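You operate a simulated robot arm through the tools that you are given. There is no shell and no other tool.

Carry out the task below with a simulated robot arm. There is one attempt and no reset: what you move stays moved.

Task
Rewind the tape to 000, play it and stop between 010 and 020.
Fine: volume at 6; switch the deck on first and leave it on.
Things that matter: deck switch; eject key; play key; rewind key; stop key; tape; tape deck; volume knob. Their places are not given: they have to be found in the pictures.

It is judged by the outcome, as a careful person would: the job done as asked, and still so three seconds after it is handed in. It fails if anything else is knocked over, pushed out of place, dropped, spilled or broken.

Robot
A 6-joint arm with a two-finger parallel gripper, fixed in place. Base frame: the origin is at the foot of the arm, x ahead of it, y to its left, z up. Lengths are in mm, angles in degrees, forces in N, time in s.
With the tool pointing down near the work surface it reaches from about 280 to 640 mm from the base axis. Its first joint turns from -115.0 to 115.0 degrees. Payload 3.43 kg.
The tool frame sits at the grasp point between the pads (the TCP): z along the fingers, y along the line on which they close. The tips reach 34 mm beyond it. Largest opening 128 mm; finger width 24, thickness 12; the body of the gripper, 48 by 130 mm, starts 96 mm behind the TCP.
Orientation is that of the tool frame in the base frame, as a unit quaternion [w, x, y, z]. With the fingers straight down and closing along the base's y, the tool's x points along the base's -x, its y along +y and its z along -z.

Tools
- The arm moves only by the tool arm_command. Its argument "targets" is a list of rows, each an object of numbers (a shift or turn left out is 0, a gripper value left out holds the last): "fingers": the finger opening in mm, from 0 to 128; "tx", "ty", "tz": the shift along the tool's x, y, z in units of 30 mm (1.0 is 30 mm); "ax", "ay", "az": the turn, a rotation vector about the tool's x, y, z in units of 8 degrees (1.0 is 8 degrees). In form: [{"fingers": .., "tx": .., "ty": .., "tz": .., "ax": .., "ay": .., "az": ..}, ...]. A call has 1 to 20 rows; each row shifts and turns the commanded pose from where the row before left it, along the tool's axes as they then stand. A call with a number of a shift or a turn outside -1 to 1 is refused whole. Each row takes 0.2 s and may step no farther than 50 mm and 8.6 degrees from the row before; otherwise, or with a gripper value out of range, the whole call is refused. A pose out of reach is approached as far as the arm can. The call stops where the force on the tool passes 40 N (or 10 N more than at its start, if that is more) or the arm is blocked; 0.2 s more then pass. Each finger travels about 153 mm/s and halts on what it meets, pressing with about 26 N; the grip force reading is that of the motor and also rises with nothing between the fingers. The clock runs only during rows and for 0.2 s after the last one: add rows that do not move to give the fingers time. The reply holds the time, the measured pose of the TCP, the force on the tool along the base axes, the opening and the grip force, in the units named above and with some noise, with the torque about the TCP (base axes, N m) and any sound that the robot's microphone picked up.
- Cameras (640 x 400 px; columns grow to the right, rows downward): "scene" is fixed at [49.7, 649.2, 1443.2]; the picture's right is [-0.64, -0.77, 0.00], its down [-0.62, 0.52, -0.59] and it looks along [0.45, -0.38, -0.81] (base axes); focal length 374 px, centre (320, 200). "wrist" rides on the gripper at [76, -11, -160] in the tool frame; the picture's right is [0.15, 0.99, 0.00], its down [-0.88, 0.13, -0.46] and it looks along [-0.45, 0.07, 0.89] (tool axes); focal length 234 px, centre (320, 200).
- grab_frame(camera): a new picture of that camera. No time passes.
- slide_trunk(by): slides the trunk up (or, below 0, down) by that many mm; the arm rides with it, the base frame stays. It gives what a move gives, with no picture.
- pixel_to_xyz(camera, pixels): for up to 12 pixels [column, row] of the newest picture of that camera ("zoom" is the newest enlarged one), the place [x, y, z] in the base frame of the surface seen there, good to about 2 mm. No time passes.
- inspect(camera, box): a new picture of the part [left, top, right, bottom] of that camera's present view, enlarged. No time passes.
- sign_off(): hands the job in; it is judged then, once.

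Leave the gripper open and the arm clear of the work at the hand-in unless told otherwise.

The tools are called after "Request:" as name(argument=value, ...) on one line, values as JSON. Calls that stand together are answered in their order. arm_command: Moves the arm, as the interface text tells. Its arguments: {"type":"object","properties":{"targets":{"type":"array"}},"required":["targets"]} The other tools are called the same way: slide_trunk (by) slides the trunk up or down; grab_frame (camera) takes a picture; pixel_to_xyz (camera, pixels) gives the place of the surface under pixels of a picture; inspect (camera, box) takes an enlarged picture of a part of a camera's view; sign_off () hands the job in.

At the start:

```text
time_s: 0.0
tcp_pos: [126.3, 424.3, 1168.4]
tcp_rot: [0.0, 0.0, 1.0, 0.0]
wrist_force: [0.5, -0.6, 0.0]
torque: [0.0, 0.06, 0.03]
width: 128.0
finger_force: 0.1
trunk travel left (down, up): [-925.0, 65.0]
```

scene: 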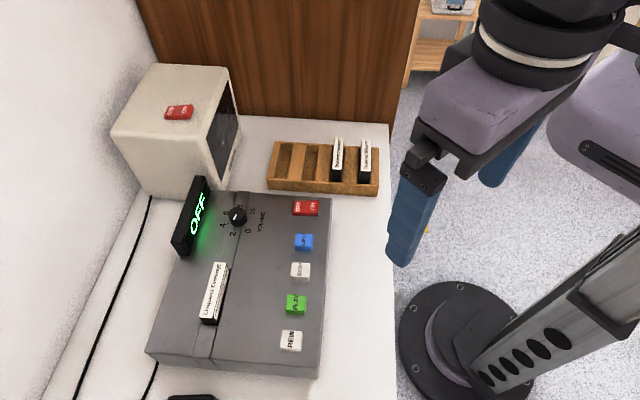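
wrist: 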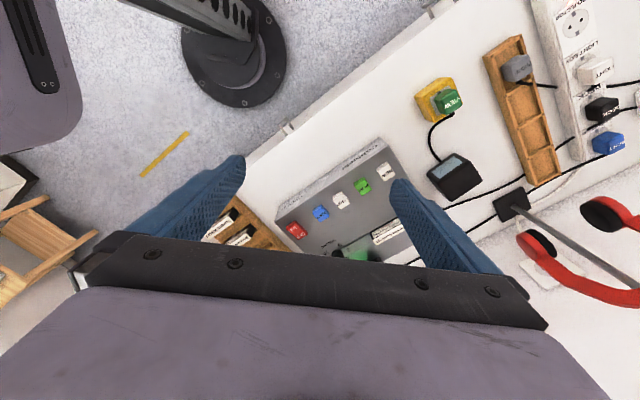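

I see the tape deck in the scene view, with its display showing OFF, a red switch near (306,208), blue key (304,242), white key (300,270), green key (295,304), white REW key (291,341), a volume knob near (237,216), and a cassette near (212,293). I'll enlarge these parts first.

Request:
inspect(camera="scene", box=[220, 180, 340, 255])

Request:
inspect(camera="scene", box=[140, 170, 400, 400])

```text
5.33 times, centred on (280, 218) of scene
```

zoom: 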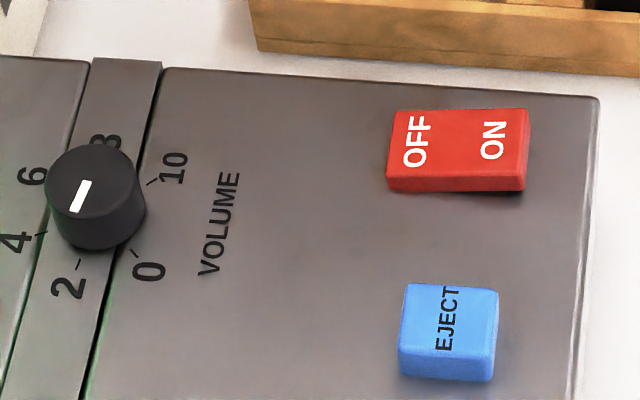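

```text
1.74 times, centred on (270, 285) of scene
```

zoom: 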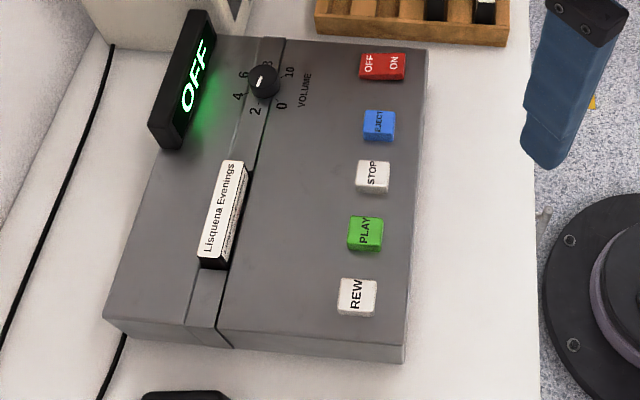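

The tape "Lisquena Evenings" stands in the deck's slot; the rocker switch shows OFF/ON, knob pointer between 2 and 4ish. I measure the positions of the keys and knob in the latest zoom (second one).

Request:
pixel_to_xyz(camera="zoom", pixels=[[369, 63], [394, 66], [378, 120], [373, 172], [365, 228], [356, 292], [263, 75], [330, 180], [230, 170], [213, 235], [185, 80], [480, 200]])

Request:
pixel_to_xyz(camera="scene", pixels=[[150, 352], [318, 376], [330, 198], [206, 182], [198, 185], [174, 250], [330, 160], [180, 112], [240, 300], [270, 190], [378, 190], [190, 398]])

```text
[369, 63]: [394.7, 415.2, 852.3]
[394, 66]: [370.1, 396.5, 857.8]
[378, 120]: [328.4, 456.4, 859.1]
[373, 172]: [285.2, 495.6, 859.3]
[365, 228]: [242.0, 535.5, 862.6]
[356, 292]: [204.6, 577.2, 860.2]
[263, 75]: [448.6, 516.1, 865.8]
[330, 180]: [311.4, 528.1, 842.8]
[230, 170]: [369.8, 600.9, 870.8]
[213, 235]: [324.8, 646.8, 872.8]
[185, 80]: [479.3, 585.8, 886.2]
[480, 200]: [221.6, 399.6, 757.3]
```

```text
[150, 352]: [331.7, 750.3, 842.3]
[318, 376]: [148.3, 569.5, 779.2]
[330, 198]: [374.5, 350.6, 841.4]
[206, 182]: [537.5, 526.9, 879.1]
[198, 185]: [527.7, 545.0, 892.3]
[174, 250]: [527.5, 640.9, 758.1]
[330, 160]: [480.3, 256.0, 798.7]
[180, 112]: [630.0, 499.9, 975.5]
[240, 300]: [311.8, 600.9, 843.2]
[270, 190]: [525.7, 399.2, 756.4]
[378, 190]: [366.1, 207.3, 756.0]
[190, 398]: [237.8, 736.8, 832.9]
```

The deck top is at z≈843 and key tops at about 860. The TCP is at z 1168, about 120 mm in front of the deck's front edge. I lower the trunk by 200 mm, which stays well clear of everything, and then look again.

Request:
slide_trunk(by=-200)

Request:
grab_frame(camera="scene")

Request:
grab_frame(camera="wrist")

```text
time_s: 2.2
tcp_pos: [126.2, 424.0, 968.3]
tcp_rot: [0.0, 0.0, 1.0, 0.0]
wrist_force: [-0.4, -0.5, -0.6]
torque: [0.0, -0.01, 0.03]
width: 128.1
finger_force: 0.1
trunk travel left (down, up): [-725.0, 265.0]
```

```text
taken
```

scene: 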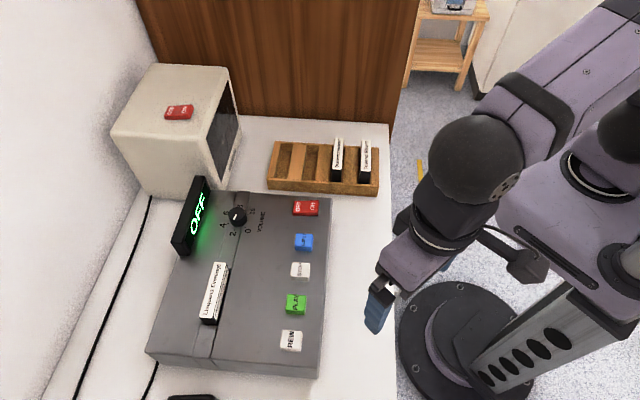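

```text
taken
```

wrist: 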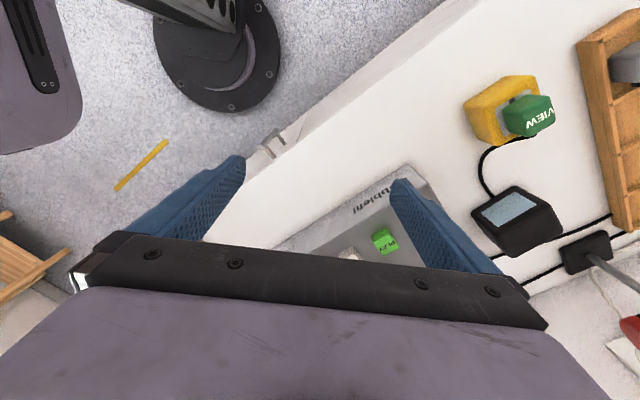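

The arm came down cleanly and the deck is unchanged. Next I close the fingers and turn the tool about 45.7° so it lines up with the deck. I then move at z≈968 to above the ON end of the red switch, around (368, 393).

Request:
arm_command(targets=[{"fingers": 0, "az": -0.952}, {"az": -0.952}, {"az": -0.952}, {"az": -0.952}, {"az": -0.952}, {"az": -0.952}, {"tx": -0.7, "ty": -0.928}, {"tx": -0.7, "ty": -0.928}, {"tx": -0.7, "ty": -0.928}, {"tx": -0.7, "ty": -0.928}, {"tx": -0.7, "ty": -0.928}, {"tx": -0.7, "ty": -0.928}, {"tx": -0.7, "ty": -0.928}, {}])

Request:
grab_frame(camera="scene")

Request:
grab_frame(camera="wrist")

```text
time_s: 5.2
tcp_pos: [369.9, 392.7, 970.2]
tcp_rot: [0.0, -0.389, 0.921, 0.0]
wrist_force: [1.0, 0.1, 0.1]
torque: [-0.03, 0.02, 0.0]
width: 0.0
finger_force: 25.8
trunk travel left (down, up): [-725.0, 265.0]
```

```text
taken
```

scene: 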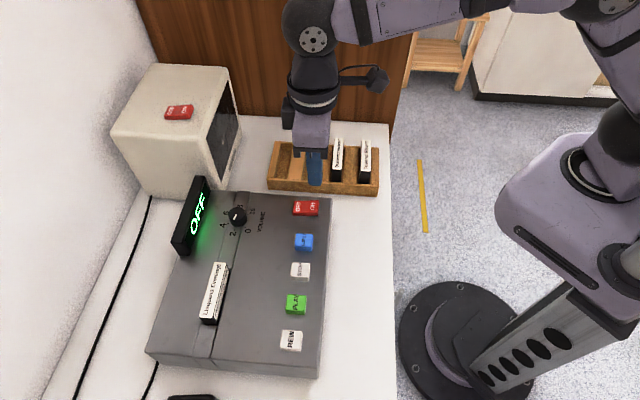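

```text
taken
```

wrist: 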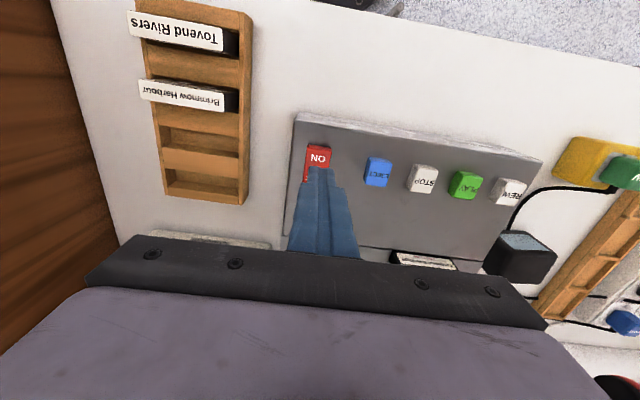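

The fingers are over the switch. I enlarge the switch in the scene view and measure its corners to find the exact ON end.

Request:
inspect(camera="scene", box=[220, 180, 340, 255])

Request:
pixel_to_xyz(camera="zoom", pixels=[[400, 115], [524, 114], [518, 172], [394, 172], [460, 140], [494, 140], [449, 310], [82, 195], [90, 160], [110, 225], [65, 215], [120, 180]])

```text
5.33 times, centred on (280, 218) of scene
```

zoom: 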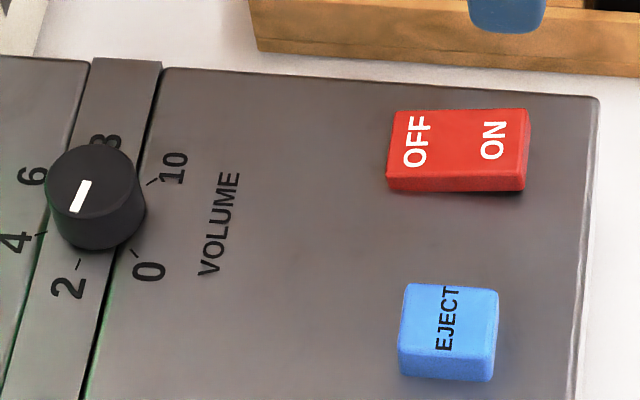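

```text
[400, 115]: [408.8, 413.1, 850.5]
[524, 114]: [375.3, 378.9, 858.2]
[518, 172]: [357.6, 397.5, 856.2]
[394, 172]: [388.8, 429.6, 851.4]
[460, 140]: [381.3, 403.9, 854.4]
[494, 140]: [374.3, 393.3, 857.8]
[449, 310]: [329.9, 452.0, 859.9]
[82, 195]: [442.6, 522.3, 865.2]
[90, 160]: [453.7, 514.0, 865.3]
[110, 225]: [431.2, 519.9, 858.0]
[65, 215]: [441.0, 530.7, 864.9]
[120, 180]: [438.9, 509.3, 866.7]
```

The switch's ON edge midpoint is near (366, 388), so the present spot (369.9, 392.7) is on the ON half. I descend quickly to just above it, then press in small steps.

Request:
arm_command(targets=[{"tz": 0.8}, {"tz": 0.8}, {"tz": 0.7}, {"tz": 0.1}, {"tz": 0.1}, {"tz": 0.1}, {"tz": 0.1}, {"tz": 0.1}])

Request:
inspect(camera="scene", box=[160, 170, 340, 282])

```text
time_s: 7.0
tcp_pos: [368.2, 392.9, 889.8]
tcp_rot: [0.005, -0.388, 0.922, 0.002]
wrist_force: [-1.2, -4.6, 28.4]
torque: [0.07, -0.22, 0.07]
width: 0.0
finger_force: 26.6
trunk travel left (down, up): [-725.0, 265.0]
```

```text
3.56 times, centred on (250, 226) of scene
```

zoom: 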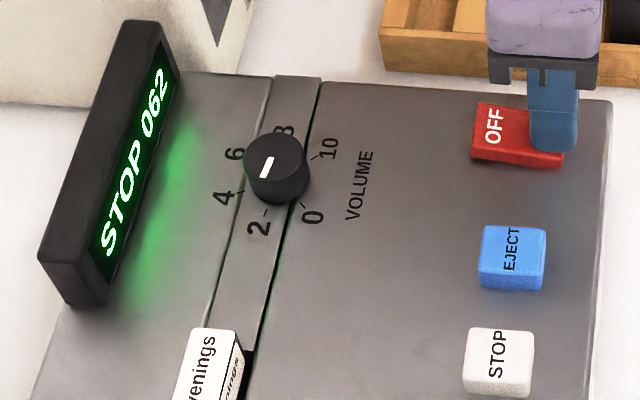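

The display now reads "STOP 062", so the deck is on. I lift straight up 80 mm and check that it stays on.

Request:
arm_command(targets=[{"tz": -0.5}, {"tz": -0.8}, {"tz": -0.8}, {"tz": -0.6}, {}])

Request:
inspect(camera="scene", box=[160, 170, 340, 282])

Request:
grab_frame(camera="wrist")

```text
time_s: 8.2
tcp_pos: [369.3, 393.6, 966.9]
tcp_rot: [0.0, -0.388, 0.922, 0.0]
wrist_force: [0.3, 0.0, 0.5]
torque: [0.02, 0.03, 0.0]
width: 0.0
finger_force: 26.3
trunk travel left (down, up): [-725.0, 265.0]
```

```text
3.56 times, centred on (250, 226) of scene
```

zoom: 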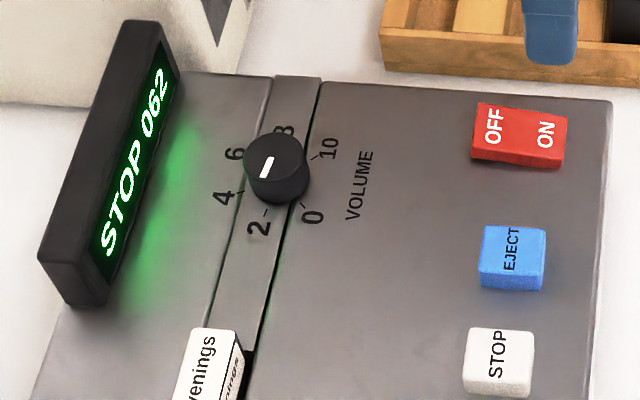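

```text
taken
```

wrist: 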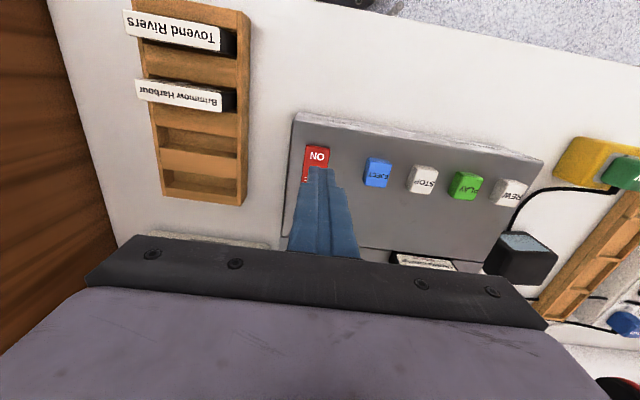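

The deck stays on at "STOP 062". Now I measure the knob, its pointer and the scale marks, plus obstacles around it (the display's edges and the tape).

Request:
inspect(camera="scene", box=[205, 190, 269, 230])

```text
10.00 times, centred on (237, 210) of scene
```

zoom: 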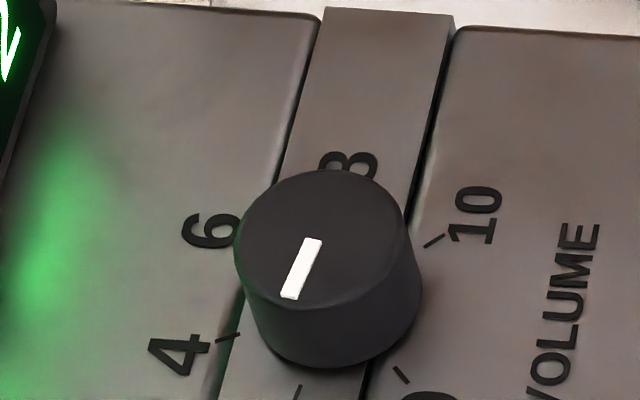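

Request:
pixel_to_xyz(camera="zoom", pixels=[[312, 244], [290, 294], [240, 247], [402, 212], [325, 175], [320, 304], [434, 241], [401, 375], [296, 394], [228, 337], [210, 230], [350, 162]])

Request:
pixel_to_xyz(camera="scene", pixels=[[196, 180], [210, 190], [189, 255], [172, 245], [218, 264], [226, 266], [148, 197], [227, 197], [240, 130], [231, 66]])

```text
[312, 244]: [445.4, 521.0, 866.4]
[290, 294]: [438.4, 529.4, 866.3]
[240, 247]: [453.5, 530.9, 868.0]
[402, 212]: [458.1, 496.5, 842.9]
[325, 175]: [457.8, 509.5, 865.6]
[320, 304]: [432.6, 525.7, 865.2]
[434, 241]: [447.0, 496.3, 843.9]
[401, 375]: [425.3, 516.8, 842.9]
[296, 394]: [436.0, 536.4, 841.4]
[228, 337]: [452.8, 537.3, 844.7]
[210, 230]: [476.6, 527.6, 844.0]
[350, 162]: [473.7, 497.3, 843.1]
```

```text
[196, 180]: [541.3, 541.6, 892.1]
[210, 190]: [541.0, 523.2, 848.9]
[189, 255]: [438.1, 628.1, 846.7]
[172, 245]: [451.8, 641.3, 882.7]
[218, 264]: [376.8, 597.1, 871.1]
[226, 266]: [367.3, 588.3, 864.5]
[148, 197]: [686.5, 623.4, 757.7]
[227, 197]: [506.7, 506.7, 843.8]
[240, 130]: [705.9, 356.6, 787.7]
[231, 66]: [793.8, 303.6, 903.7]
```

The pointer is near 2. The dial has 27° per unit and 6 lies at about 19° in base axes, so the knob needs about 108° clockwise. The knob centre is about (445, 519) with its top at z 866, at radius 684 mm, beyond the nominal reach. I move above it at the present height to test whether the arm gets there, opening the fingers to 60.

Request:
arm_command(targets=[{"fingers": 60, "tx": -0.952, "ty": 0.22}, {"tx": -0.952, "ty": 0.22}, {"tx": -0.952, "ty": 0.22}, {"tx": -0.952, "ty": 0.22}, {"tx": -0.952, "ty": 0.22}, {}])

Request:
grab_frame(camera="scene")

Request:
grab_frame(camera="wrist")

```text
time_s: 9.6
tcp_pos: [408.8, 466.9, 951.8]
tcp_rot: [0.0, -0.388, 0.921, 0.0]
wrist_force: [-0.2, -0.7, -0.1]
torque: [-0.01, 0.01, -0.01]
width: 59.8
finger_force: 0.0
out of reach, approached as far as the arm can: row 3, 4, 5
trunk travel left (down, up): [-725.0, 265.0]
```

```text
taken
```

scene: 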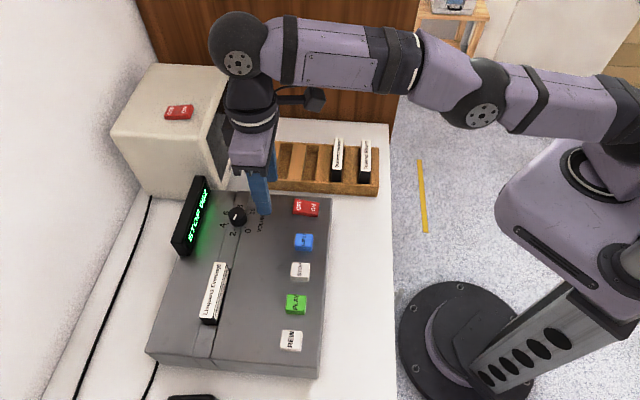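

```text
taken
```

wrist: 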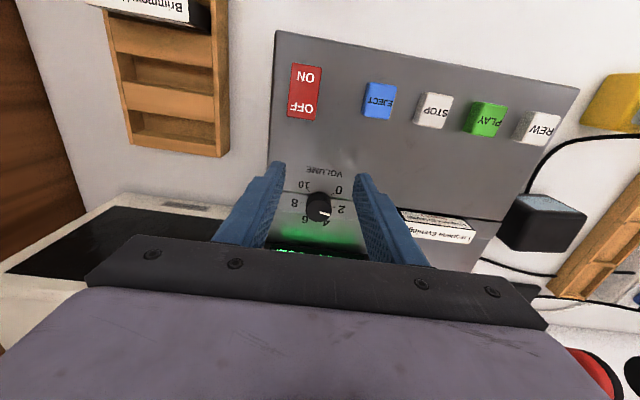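

The arm stopped at radius 620 mm, short of the knob, so with the tool straight down it cannot reach. I'll tilt the tool outward and set the trunk height so the arm stretches level. First I measure the arm's joints in this scene view to work out the geometry.

Request:
pixel_to_xyz(camera="scene", pixels=[[240, 30], [240, 63], [482, 117], [480, 70], [345, 60], [560, 90], [620, 100], [250, 105], [255, 135], [262, 205], [600, 230], [255, 160]])

```text
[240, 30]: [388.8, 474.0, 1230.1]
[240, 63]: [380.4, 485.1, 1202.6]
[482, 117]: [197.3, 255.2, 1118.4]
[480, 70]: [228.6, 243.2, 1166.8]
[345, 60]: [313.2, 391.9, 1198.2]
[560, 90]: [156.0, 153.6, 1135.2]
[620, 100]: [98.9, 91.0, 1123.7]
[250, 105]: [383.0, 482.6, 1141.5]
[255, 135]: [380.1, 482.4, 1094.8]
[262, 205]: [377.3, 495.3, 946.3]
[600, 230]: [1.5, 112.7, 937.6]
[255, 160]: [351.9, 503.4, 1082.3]
```

The wrist centre sits about 240 mm above the TCP and the straight arm reaches 638 mm from a shoulder at z≈1040. With a 20° outward tilt and the trunk raised 60 mm, the knob comes within reach with margin. I back off 90 mm inward and tilt the tool 20° outward.

Request:
arm_command(targets=[{"tx": 1.0}, {"tx": 1.0}, {"tx": 1.0}, {}, {"ay": -0.833}, {"ay": -0.833}, {"ay": -0.834}, {}])

Request:
slide_trunk(by=60)

Request:
grab_frame(camera="wrist")

```text
time_s: 11.4
tcp_pos: [346.3, 402.6, 953.1]
tcp_rot: [0.16, -0.383, 0.907, 0.068]
wrist_force: [0.5, 0.6, -1.2]
torque: [0.01, 0.0, -0.03]
width: 60.1
finger_force: 0.0
trunk travel left (down, up): [-725.0, 265.0]
```

```text
time_s: 12.4
tcp_pos: [346.0, 403.0, 1013.5]
tcp_rot: [0.16, -0.383, 0.907, 0.068]
wrist_force: [0.3, 0.3, -0.1]
torque: [-0.01, -0.01, 0.03]
width: 60.2
finger_force: 0.0
trunk travel left (down, up): [-785.0, 205.0]
```

```text
taken
```

wrist: 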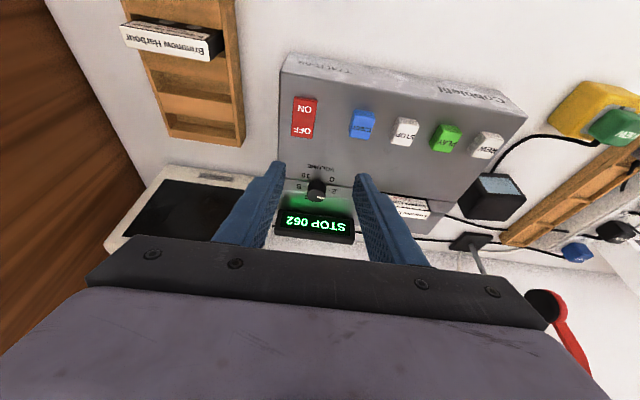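

Unreachable commands are simply clamped, so the pose now is (346, 403, 1013.5) with 20° tilt. I turn the tool 30° counter-clockwise about the vertical, which leaves room to twist clockwise later. Then I hover above the knob at about (443, 510, 944) with the fingers open.

Request:
arm_command(targets=[{"ax": -0.3206, "az": -0.881}, {"ax": -0.3206, "az": -0.881}, {"ax": -0.3206, "az": -0.881}, {"ax": -0.3206, "az": -0.881}, {"tx": -0.799, "ty": -0.564, "tz": 0.907}, {"tx": -0.799, "ty": -0.564, "tz": 0.907}, {"tx": -0.799, "ty": -0.564, "tz": 0.907}, {"tx": -0.799, "ty": -0.564, "tz": 0.907}, {}])

Request:
grab_frame(camera="wrist")

Request:
grab_frame(camera="scene")

```text
time_s: 14.4
tcp_pos: [443.7, 508.5, 944.0]
tcp_rot: [0.137, -0.604, 0.778, 0.107]
wrist_force: [0.9, -0.5, -0.2]
torque: [-0.01, 0.02, -0.01]
width: 60.0
finger_force: 0.0
trunk travel left (down, up): [-785.0, 205.0]
```

```text
taken
```

wrist: 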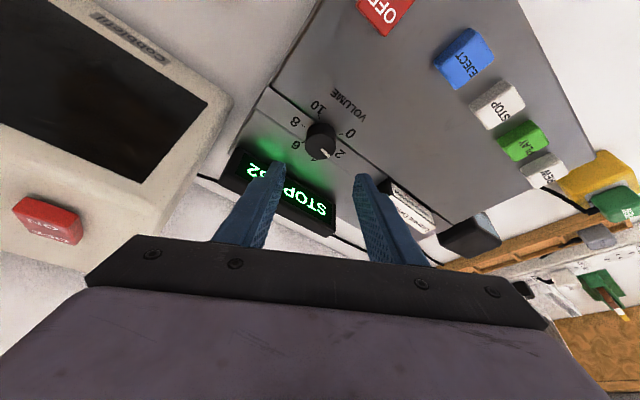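

```text
taken
```

scene: 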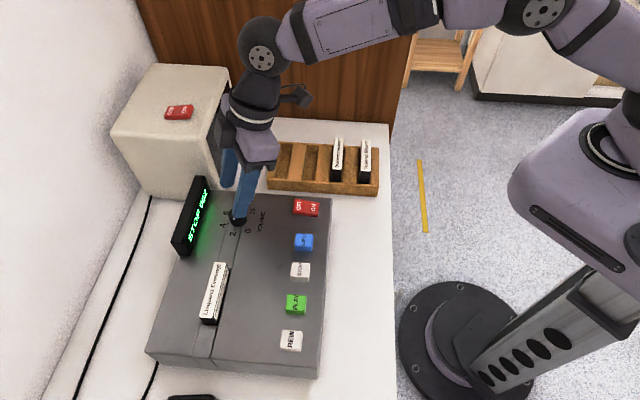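

The knob shows between the fingertips in the wrist view at about (320,140). I enlarge it and measure its centre from this viewpoint.

Request:
inspect(camera="wrist", box=[272, 90, 376, 155])

```text
6.15 times, centred on (324, 122) of wrist
```

zoom: 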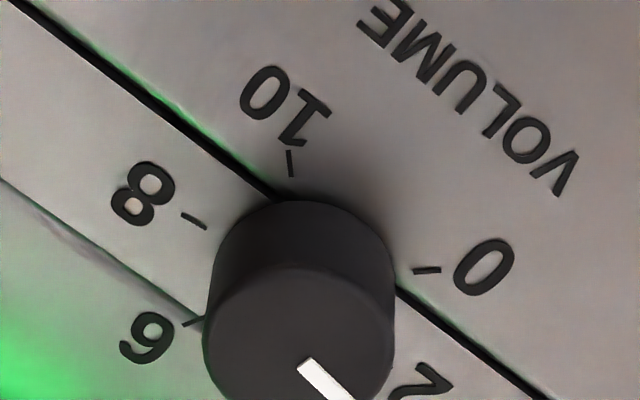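

Request:
inspect(camera="wrist", box=[280, 105, 368, 160])

```text
7.27 times, centred on (324, 132) of wrist
```

zoom: 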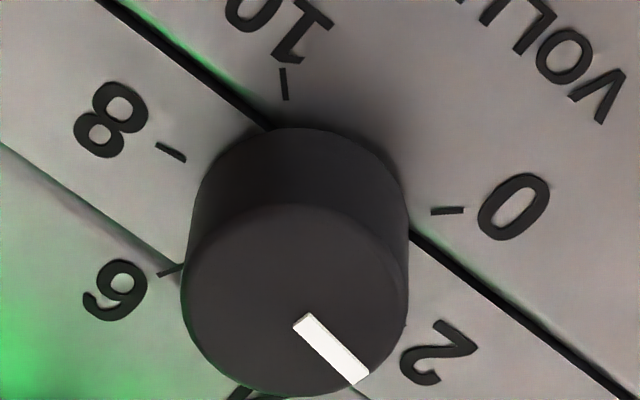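

Request:
pixel_to_xyz(camera="zoom", pixels=[[295, 300], [190, 300], [400, 300], [295, 212], [295, 388], [304, 320], [360, 378], [284, 84], [171, 152], [447, 211], [170, 271], [425, 350]])

```text
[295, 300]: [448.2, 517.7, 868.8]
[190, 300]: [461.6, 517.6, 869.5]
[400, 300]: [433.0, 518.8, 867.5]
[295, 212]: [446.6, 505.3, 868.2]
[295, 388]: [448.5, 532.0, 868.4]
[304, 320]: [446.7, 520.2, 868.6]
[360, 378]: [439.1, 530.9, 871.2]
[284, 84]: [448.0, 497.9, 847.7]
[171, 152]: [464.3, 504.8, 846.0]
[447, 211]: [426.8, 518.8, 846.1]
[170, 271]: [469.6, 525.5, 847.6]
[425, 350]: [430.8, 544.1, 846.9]
```

The knob centre is about (446.9, 518.2), its top at z≈867, and the pointer at about 125°, a reading of ≈2. I descend vertically 58 mm with open fingers straddling the knob, keeping the tips a few mm above the deck.

Request:
arm_command(targets=[{"tx": 0.216, "ty": -0.008, "tz": 0.607}, {"tx": 0.216, "ty": -0.008, "tz": 0.607}, {"tx": 0.108, "ty": -0.004, "tz": 0.303}, {"tx": 0.108, "ty": -0.004, "tz": 0.303}, {}])

Request:
grab_frame(camera="wrist")

Request:
inspect(camera="scene", box=[160, 150, 320, 250])

```text
time_s: 15.6
tcp_pos: [443.2, 510.5, 883.5]
tcp_rot: [0.137, -0.604, 0.778, 0.107]
wrist_force: [0.2, -0.2, -0.7]
torque: [0.01, -0.03, 0.01]
width: 60.2
finger_force: 0.0
trunk travel left (down, up): [-785.0, 205.0]
```

```text
taken
```

wrist: 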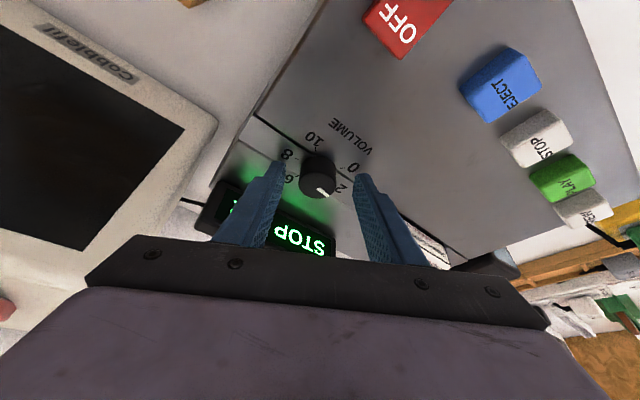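

```text
4.00 times, centred on (240, 200) of scene
```

zoom: 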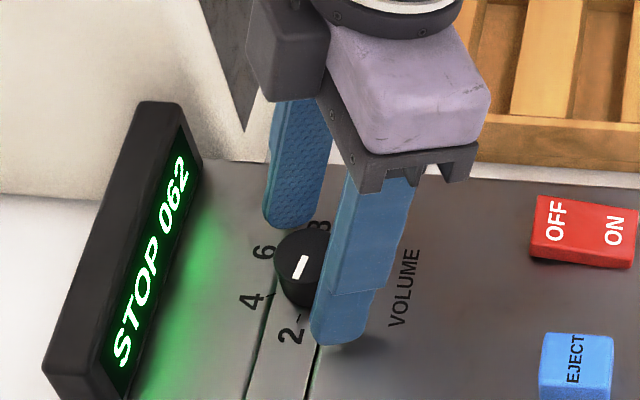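

The fingers straddle the knob with no contact force. I shift 1.7 mm sideways to centre on it, rise 2 mm for deck clearance, and close on the knob.

Request:
arm_command(targets=[{"tx": -0.023, "ty": -0.056, "tz": -0.063}, {"fingers": 20}, {}, {}])

Request:
inspect(camera="scene", box=[160, 150, 320, 250])

Request:
inspect(camera="wrist", box=[220, 80, 420, 205])

```text
time_s: 16.6
tcp_pos: [445.5, 509.2, 887.6]
tcp_rot: [0.137, -0.604, 0.778, 0.106]
wrist_force: [1.8, -0.1, -1.7]
torque: [0.32, 0.18, -0.06]
width: 31.6
finger_force: 44.7
trunk travel left (down, up): [-785.0, 205.0]
```

```text
4.00 times, centred on (240, 200) of scene
```

zoom: 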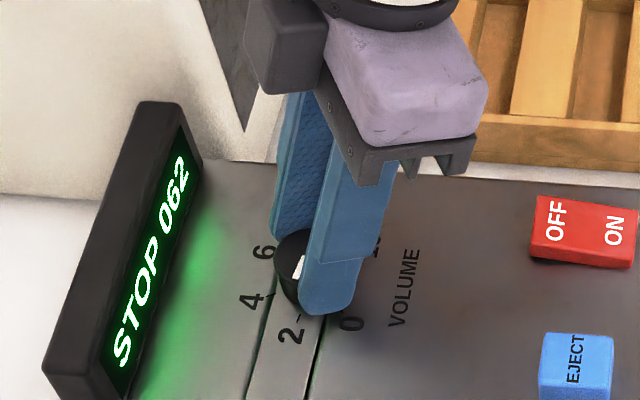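

```text
3.20 times, centred on (320, 142) of wrist
```

zoom: 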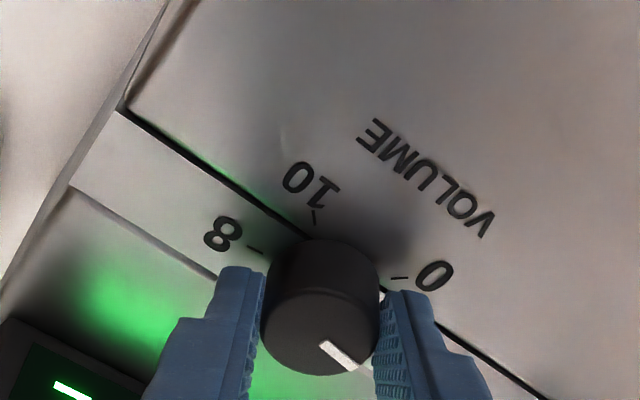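

The grip is firm at 31.6 mm opening. Now I twist the tool clockwise about the vertical knob axis, 30° first, with a small arc shift to stay centred, then check.

Request:
arm_command(targets=[{"ax": 0.3206, "az": 0.881, "ty": 0.04, "tx": -0.0025}, {"ax": 0.3206, "az": 0.881, "ty": 0.04, "tx": -0.0025}, {"ax": 0.3206, "az": 0.881, "ty": 0.04, "tx": -0.0025}, {"ax": 0.3206, "az": 0.881, "ty": 0.04, "tx": -0.0025}, {}])

Request:
inspect(camera="wrist", box=[220, 80, 420, 205])

Request:
inspect(camera="scene", box=[160, 150, 320, 250])

```text
time_s: 17.8
tcp_pos: [442.3, 512.2, 887.2]
tcp_rot: [0.159, -0.383, 0.908, 0.067]
wrist_force: [2.8, -1.7, -3.1]
torque: [0.33, -0.28, -0.03]
width: 31.5
finger_force: 45.3
trunk travel left (down, up): [-785.0, 205.0]
```

```text
3.20 times, centred on (320, 142) of wrist
```

zoom: 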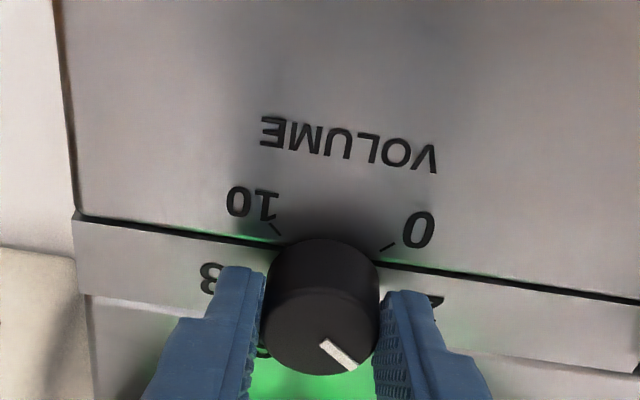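

```text
4.00 times, centred on (240, 200) of scene
```

zoom: 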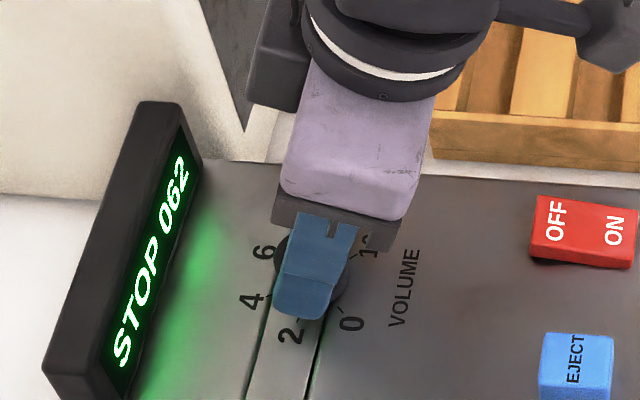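

The knob follows the gripper: the pointer is unchanged in the camera frame while the scale has turned 30°. I turn another 30°.

Request:
arm_command(targets=[{"ax": 0.3206, "az": 0.881, "ty": 0.04, "tx": -0.0025}, {"ax": 0.3206, "az": 0.881, "ty": 0.04, "tx": -0.0025}, {"ax": 0.3206, "az": 0.881, "ty": 0.04, "tx": -0.0025}, {"ax": 0.3206, "az": 0.881, "ty": 0.04, "tx": -0.0025}, {}])

Request:
inspect(camera="wrist", box=[220, 80, 420, 205])

Request:
inspect(camera="scene", box=[160, 150, 320, 250])

```text
time_s: 19.0
tcp_pos: [439.1, 515.3, 887.1]
tcp_rot: [0.171, -0.134, 0.976, 0.024]
wrist_force: [2.6, -2.7, -5.5]
torque: [0.25, 0.2, -0.04]
width: 31.6
finger_force: 45.0
trunk travel left (down, up): [-785.0, 205.0]
```

```text
3.20 times, centred on (320, 142) of wrist
```

zoom: 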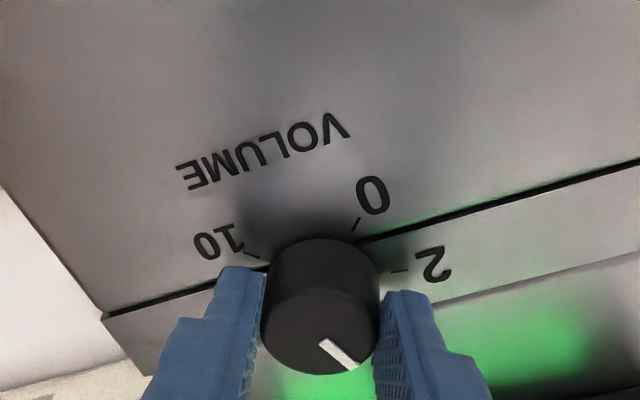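

```text
4.00 times, centred on (240, 200) of scene
```

zoom: 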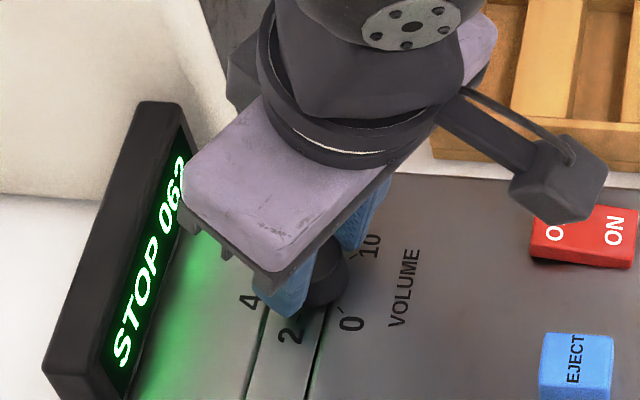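

The knob has turned 60° in all. I open the fingers in place, rotate back counter-clockwise 60° around the knob, and measure the pointer before the second grip.

Request:
arm_command(targets=[{"fingers": 60}, {}, {"ax": -0.3206, "az": -0.881, "ty": -0.04}, {"ax": -0.3206, "az": -0.881, "ty": -0.04}, {"ax": -0.3206, "az": -0.881, "ty": -0.04}, {"ax": -0.3206, "az": -0.881, "ty": -0.04}, {"ax": -0.3206, "az": -0.881, "ty": -0.04}, {"ax": -0.3206, "az": -0.881, "ty": -0.04}, {"ax": -0.3206, "az": -0.881, "ty": -0.04}, {"ax": -0.3206, "az": -0.881, "ty": -0.04}, {}])

Request:
inspect(camera="scene", box=[160, 150, 320, 250])

Request:
inspect(camera="wrist", box=[220, 80, 420, 205])

```text
time_s: 21.4
tcp_pos: [444.0, 509.1, 888.2]
tcp_rot: [0.137, -0.605, 0.777, 0.106]
wrist_force: [0.4, -0.4, -0.1]
torque: [0.01, -0.01, -0.02]
width: 60.0
finger_force: 0.1
trunk travel left (down, up): [-785.0, 205.0]
```

```text
4.00 times, centred on (240, 200) of scene
```

zoom: 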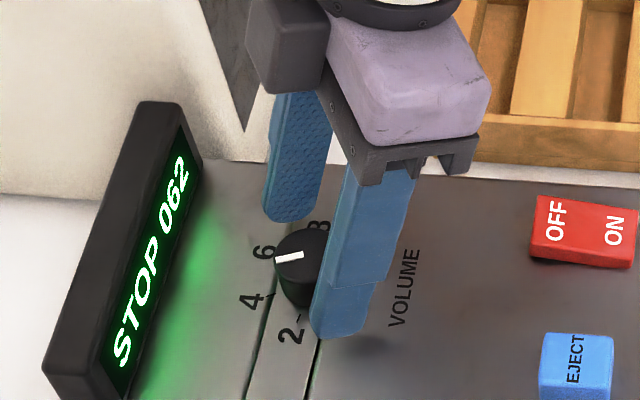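

```text
3.20 times, centred on (320, 142) of wrist
```

zoom: 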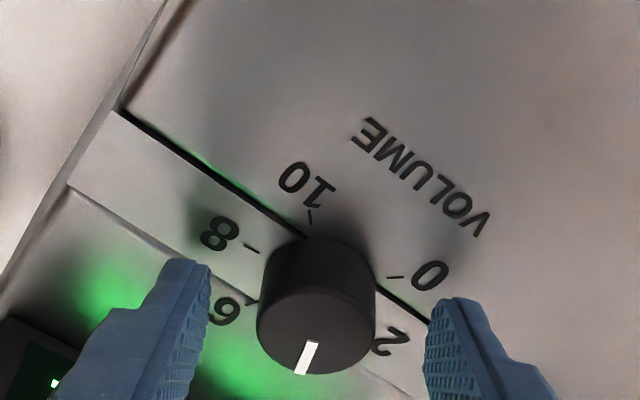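

The pointer has moved to roughly 4. I measure it precisely in an enlarged wrist view.

Request:
inspect(camera="wrist", box=[284, 145, 356, 200])

```text
7.27 times, centred on (320, 172) of wrist
```

zoom: 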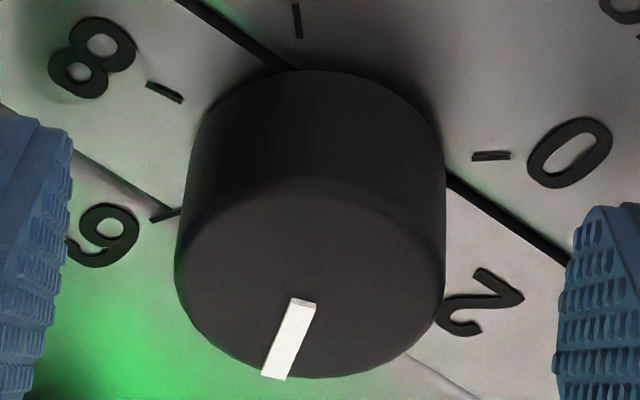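

Request:
pixel_to_xyz(camera="zoom", pixels=[[303, 302], [274, 377], [185, 280], [435, 280], [310, 192], [308, 370], [310, 283], [298, 20], [165, 91], [490, 155], [164, 214], [298, 316]])

```text
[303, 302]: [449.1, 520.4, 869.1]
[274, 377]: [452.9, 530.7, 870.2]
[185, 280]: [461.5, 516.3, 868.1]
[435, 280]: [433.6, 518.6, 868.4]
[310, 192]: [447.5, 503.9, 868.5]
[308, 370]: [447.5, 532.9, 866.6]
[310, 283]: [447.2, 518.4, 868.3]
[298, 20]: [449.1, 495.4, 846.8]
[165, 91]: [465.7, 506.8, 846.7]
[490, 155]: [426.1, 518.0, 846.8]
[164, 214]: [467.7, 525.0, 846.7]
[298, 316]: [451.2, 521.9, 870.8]
```

The pointer stands at about 66° and the 6 mark is at about 18.5°, so 47.5° remain. I centre by 0.8 mm, grip again, and turn 47.5° clockwise.

Request:
arm_command(targets=[{"ty": -0.028}, {"fingers": 20}, {}, {}, {"ax": 0.2902, "az": 0.7975, "ty": 0.037, "tx": -0.0025}, {"ax": 0.2902, "az": 0.7975, "ty": 0.037, "tx": -0.0025}, {"ax": 0.2902, "az": 0.7975, "ty": 0.037, "tx": -0.0025}, {"ax": 0.2902, "az": 0.7975, "ty": 0.037, "tx": -0.0025}, {"ax": 0.2902, "az": 0.7975, "ty": 0.037, "tx": -0.0025}, {"ax": 0.2902, "az": 0.7975, "ty": 0.037, "tx": -0.0025}, {"ax": 0.2902, "az": 0.7975, "ty": 0.037, "tx": -0.0025}, {}])

Request:
inspect(camera="wrist", box=[220, 80, 420, 205])

Request:
inspect(camera="scene", box=[160, 150, 320, 250])

```text
time_s: 24.0
tcp_pos: [438.4, 513.7, 887.8]
tcp_rot: [0.169, -0.24, 0.955, 0.042]
wrist_force: [-3.1, 2.1, 1.2]
torque: [-0.44, 0.58, 0.0]
width: 31.1
finger_force: 45.0
trunk travel left (down, up): [-785.0, 205.0]
```

```text
3.20 times, centred on (320, 142) of wrist
```

zoom: 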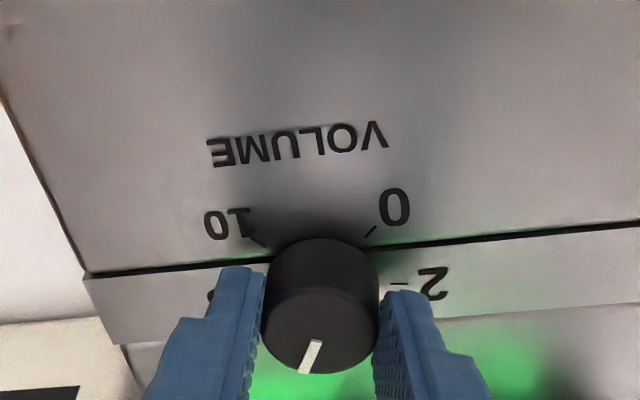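

```text
4.00 times, centred on (240, 200) of scene
```

zoom: 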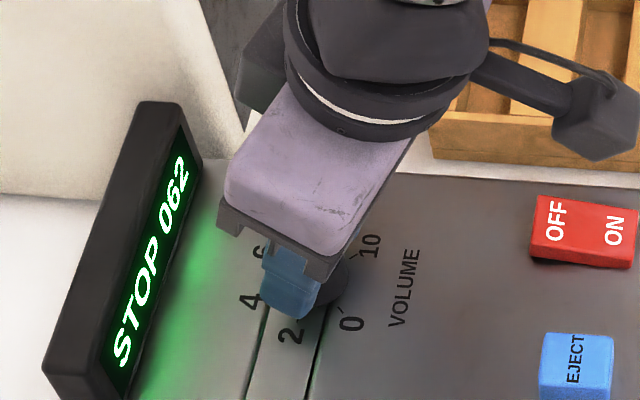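

The turn is done. I open the fingers, rise 60 mm straight up, and check the pointer against the 6 mark.

Request:
arm_command(targets=[{"fingers": 60}, {}, {"tx": -0.228, "tz": -0.626}, {"tx": -0.228, "tz": -0.626}, {"tx": -0.228, "tz": -0.626}, {}])

Request:
grab_frame(camera="wrist")

Request:
inspect(camera="scene", box=[205, 190, 269, 230])

```text
time_s: 25.4
tcp_pos: [439.0, 514.1, 948.8]
tcp_rot: [0.168, -0.24, 0.955, 0.042]
wrist_force: [-0.3, 0.0, 0.1]
torque: [0.0, -0.03, 0.0]
width: 60.2
finger_force: 0.0
trunk travel left (down, up): [-785.0, 205.0]
```

```text
taken
```

wrist: 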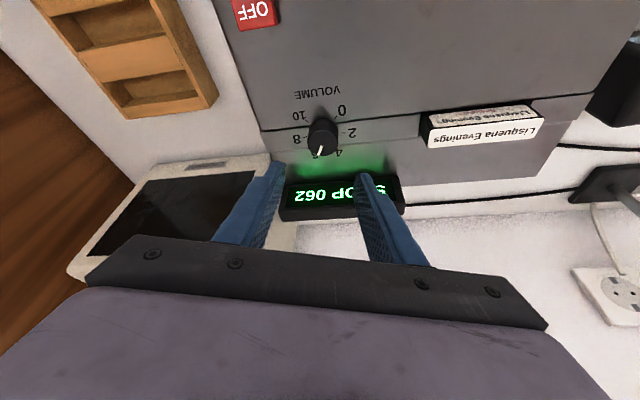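

```text
10.00 times, centred on (237, 210) of scene
```

zoom: 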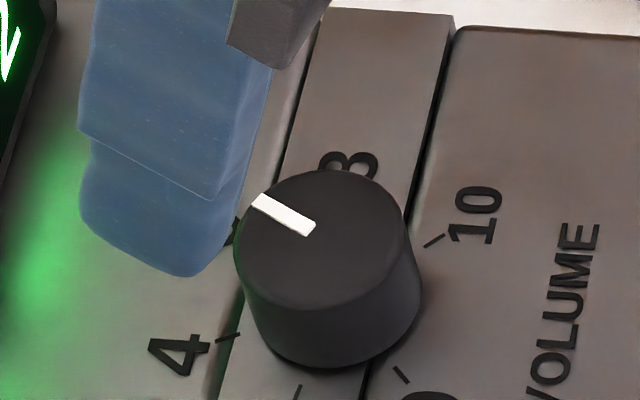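

Request:
inspect(camera="wrist", box=[276, 100, 372, 160])

```text
6.67 times, centred on (324, 130) of wrist
```

zoom: 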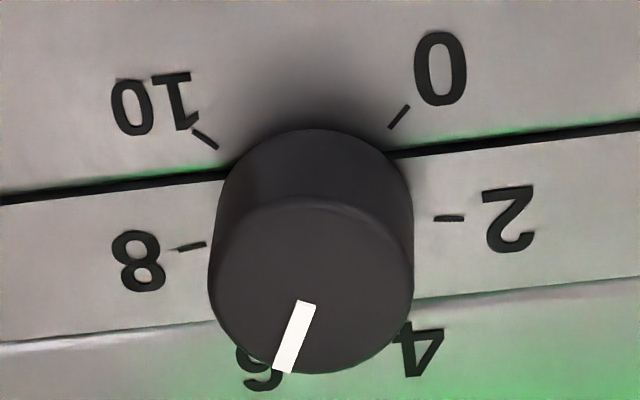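

Request:
pixel_to_xyz(camera="zoom", pixels=[[306, 304], [284, 370], [295, 337], [216, 285], [405, 285], [312, 288], [312, 204], [312, 370], [448, 218], [191, 247], [205, 138], [399, 116]])

Request:
pixel_to_xyz(camera="scene", pixels=[[231.2, 210.1], [236.0, 213.0]])

```text
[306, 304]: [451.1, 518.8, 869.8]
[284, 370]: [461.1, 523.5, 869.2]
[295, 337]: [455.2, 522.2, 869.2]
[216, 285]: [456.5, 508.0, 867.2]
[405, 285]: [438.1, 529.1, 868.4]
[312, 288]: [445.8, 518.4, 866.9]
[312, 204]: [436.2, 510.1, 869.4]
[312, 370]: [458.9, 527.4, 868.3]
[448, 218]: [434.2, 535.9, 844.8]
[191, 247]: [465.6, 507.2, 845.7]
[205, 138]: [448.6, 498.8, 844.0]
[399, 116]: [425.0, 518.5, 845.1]
```

```text
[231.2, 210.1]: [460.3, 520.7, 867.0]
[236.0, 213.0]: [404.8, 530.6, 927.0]
```

By camera geometry the pointer sits at about 19.4°, against 18.7° for the 6 mark, and it points at the numeral 6. Volume is set. I retreat inward and up, straighten the tool to vertical, align it with the deck and close the fingers for key pressing.

Request:
arm_command(targets=[{"tx": 0.725, "tz": -0.443}, {"tx": 0.725, "tz": -0.443}, {"tx": 0.725, "tz": -0.443}, {"tx": 0.725, "tz": -0.443}, {"ay": 0.833}, {"ay": 0.833}, {"ay": 0.834}, {"az": -0.73}, {"az": -0.73}, {"az": -0.73}, {"fingers": 0}, {}, {}])

Request:
grab_frame(camera="wrist")

Request:
grab_frame(camera="scene")

```text
time_s: 28.2
tcp_pos: [350.7, 466.5, 969.0]
tcp_rot: [0.0, -0.388, 0.922, -0.001]
wrist_force: [0.2, 0.5, -0.2]
torque: [0.0, 0.01, -0.02]
width: 0.3
finger_force: 25.9
trunk travel left (down, up): [-785.0, 205.0]
```

```text
taken
```

wrist: 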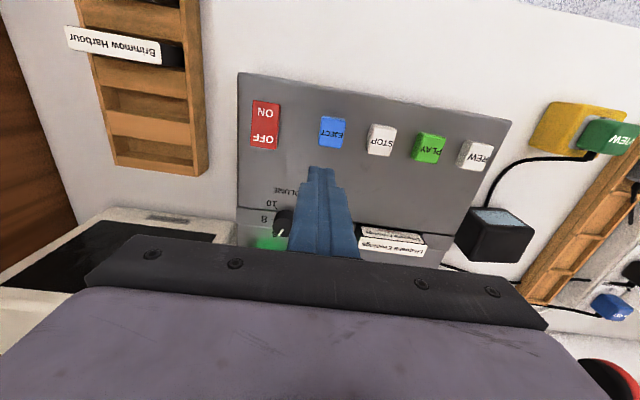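

```text
taken
```

scene: 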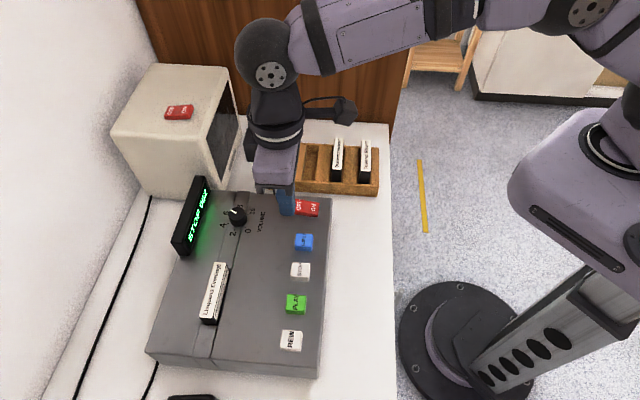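

I check the knob unobstructed in the scene view and measure the tops of the REW, PLAY and STOP keys.

Request:
inspect(camera="scene", box=[205, 190, 269, 230])

Request:
inspect(camera="scene", box=[232, 255, 352, 360])

```text
10.00 times, centred on (237, 210) of scene
```

zoom: 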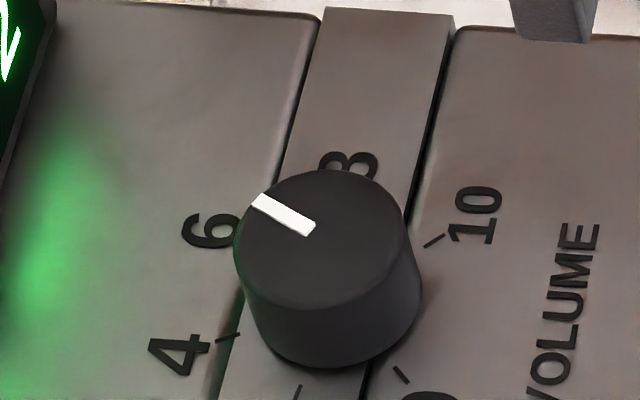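

```text
3.81 times, centred on (292, 308) of scene
```

zoom: 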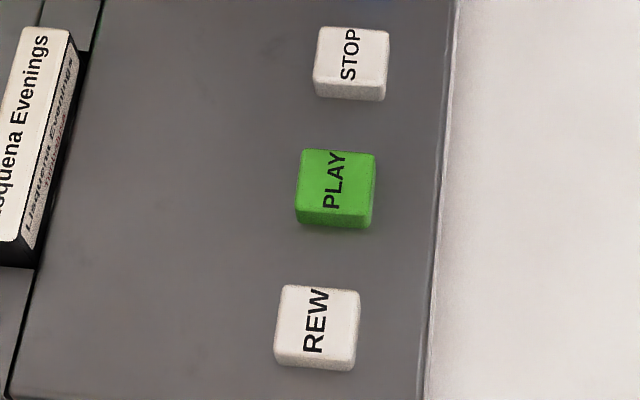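

Request:
pixel_to_xyz(camera="zoom", pixels=[[350, 56], [337, 178], [319, 318], [325, 35], [384, 40], [306, 160], [370, 162], [285, 295], [352, 300], [340, 345]])

Request:
pixel_to_xyz(camera="wrist", pixels=[[381, 138], [430, 146], [475, 154], [333, 130]])

```text
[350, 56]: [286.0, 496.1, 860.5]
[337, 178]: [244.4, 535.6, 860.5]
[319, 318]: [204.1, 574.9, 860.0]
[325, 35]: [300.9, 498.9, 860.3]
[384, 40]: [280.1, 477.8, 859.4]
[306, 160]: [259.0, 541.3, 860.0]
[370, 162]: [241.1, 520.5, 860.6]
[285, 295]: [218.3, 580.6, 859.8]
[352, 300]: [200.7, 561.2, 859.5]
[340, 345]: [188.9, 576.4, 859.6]
```

```text
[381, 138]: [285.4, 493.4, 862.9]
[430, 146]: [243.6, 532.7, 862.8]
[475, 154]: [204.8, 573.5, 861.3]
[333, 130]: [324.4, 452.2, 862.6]
```

The keys' tops are at z≈861: STOP (286, 495), PLAY (244, 534), REW (204, 574). I move above REW and descend to just over it.

Request:
arm_command(targets=[{"tx": 0.14, "ty": 1.0}, {"tx": 0.14, "ty": 1.0}, {"tx": 0.14, "ty": 1.0}, {"tx": 0.14, "ty": 1.0}, {"tx": 0.14, "ty": 1.0}, {"tx": 0.14, "ty": 1.0}, {"tz": 0.8}, {"tz": 0.8}, {"tz": 0.4}, {}])

Request:
grab_frame(camera="wrist")

Request:
inspect(camera="scene", box=[160, 170, 340, 380])

```text
time_s: 30.4
tcp_pos: [205.2, 573.2, 908.7]
tcp_rot: [-0.001, -0.389, 0.921, 0.0]
wrist_force: [0.3, 0.2, -0.4]
torque: [0.03, 0.0, 0.02]
width: 0.0
finger_force: 25.8
trunk travel left (down, up): [-785.0, 205.0]
```

```text
taken
```

wrist: 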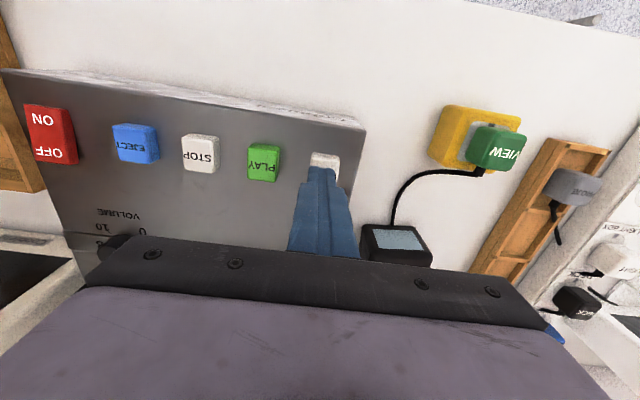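

```text
1.90 times, centred on (250, 275) of scene
```

zoom: 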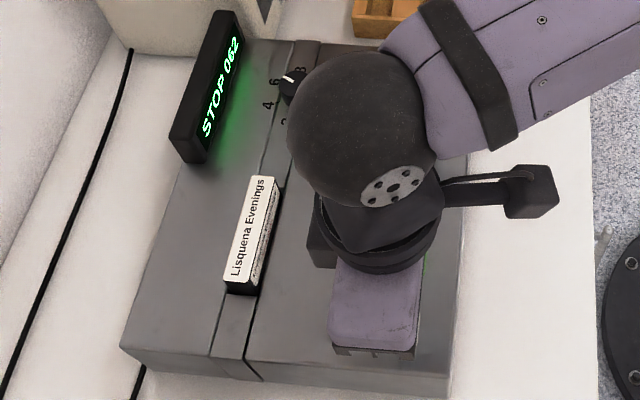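

I'm above REW with the display in sight, still reading STOP 062. I press down in small steps about 21 mm, roughly 7 mm into the key, and watch the display.

Request:
arm_command(targets=[{"tz": 0.4}, {"tz": 0.1}, {"tz": 0.1}, {"tz": 0.1}])

Request:
inspect(camera="scene", box=[160, 170, 260, 260])

```text
time_s: 31.4
tcp_pos: [205.4, 573.4, 888.2]
tcp_rot: [0.0, -0.389, 0.921, 0.0]
wrist_force: [0.0, -0.4, 2.5]
torque: [-0.04, 0.01, -0.02]
width: 0.0
finger_force: 25.6
trunk travel left (down, up): [-785.0, 205.0]
heard: click
```

```text
4.44 times, centred on (210, 215) of scene
```

zoom: 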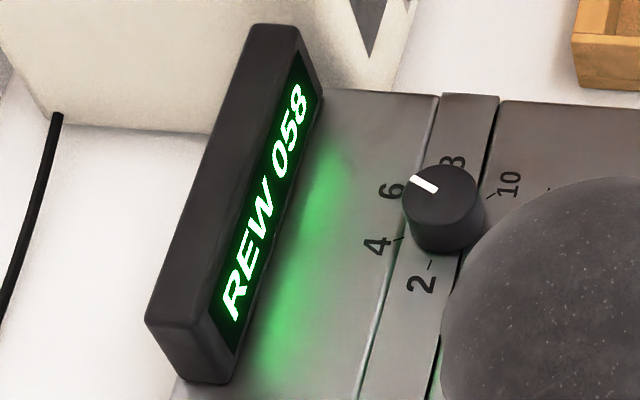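

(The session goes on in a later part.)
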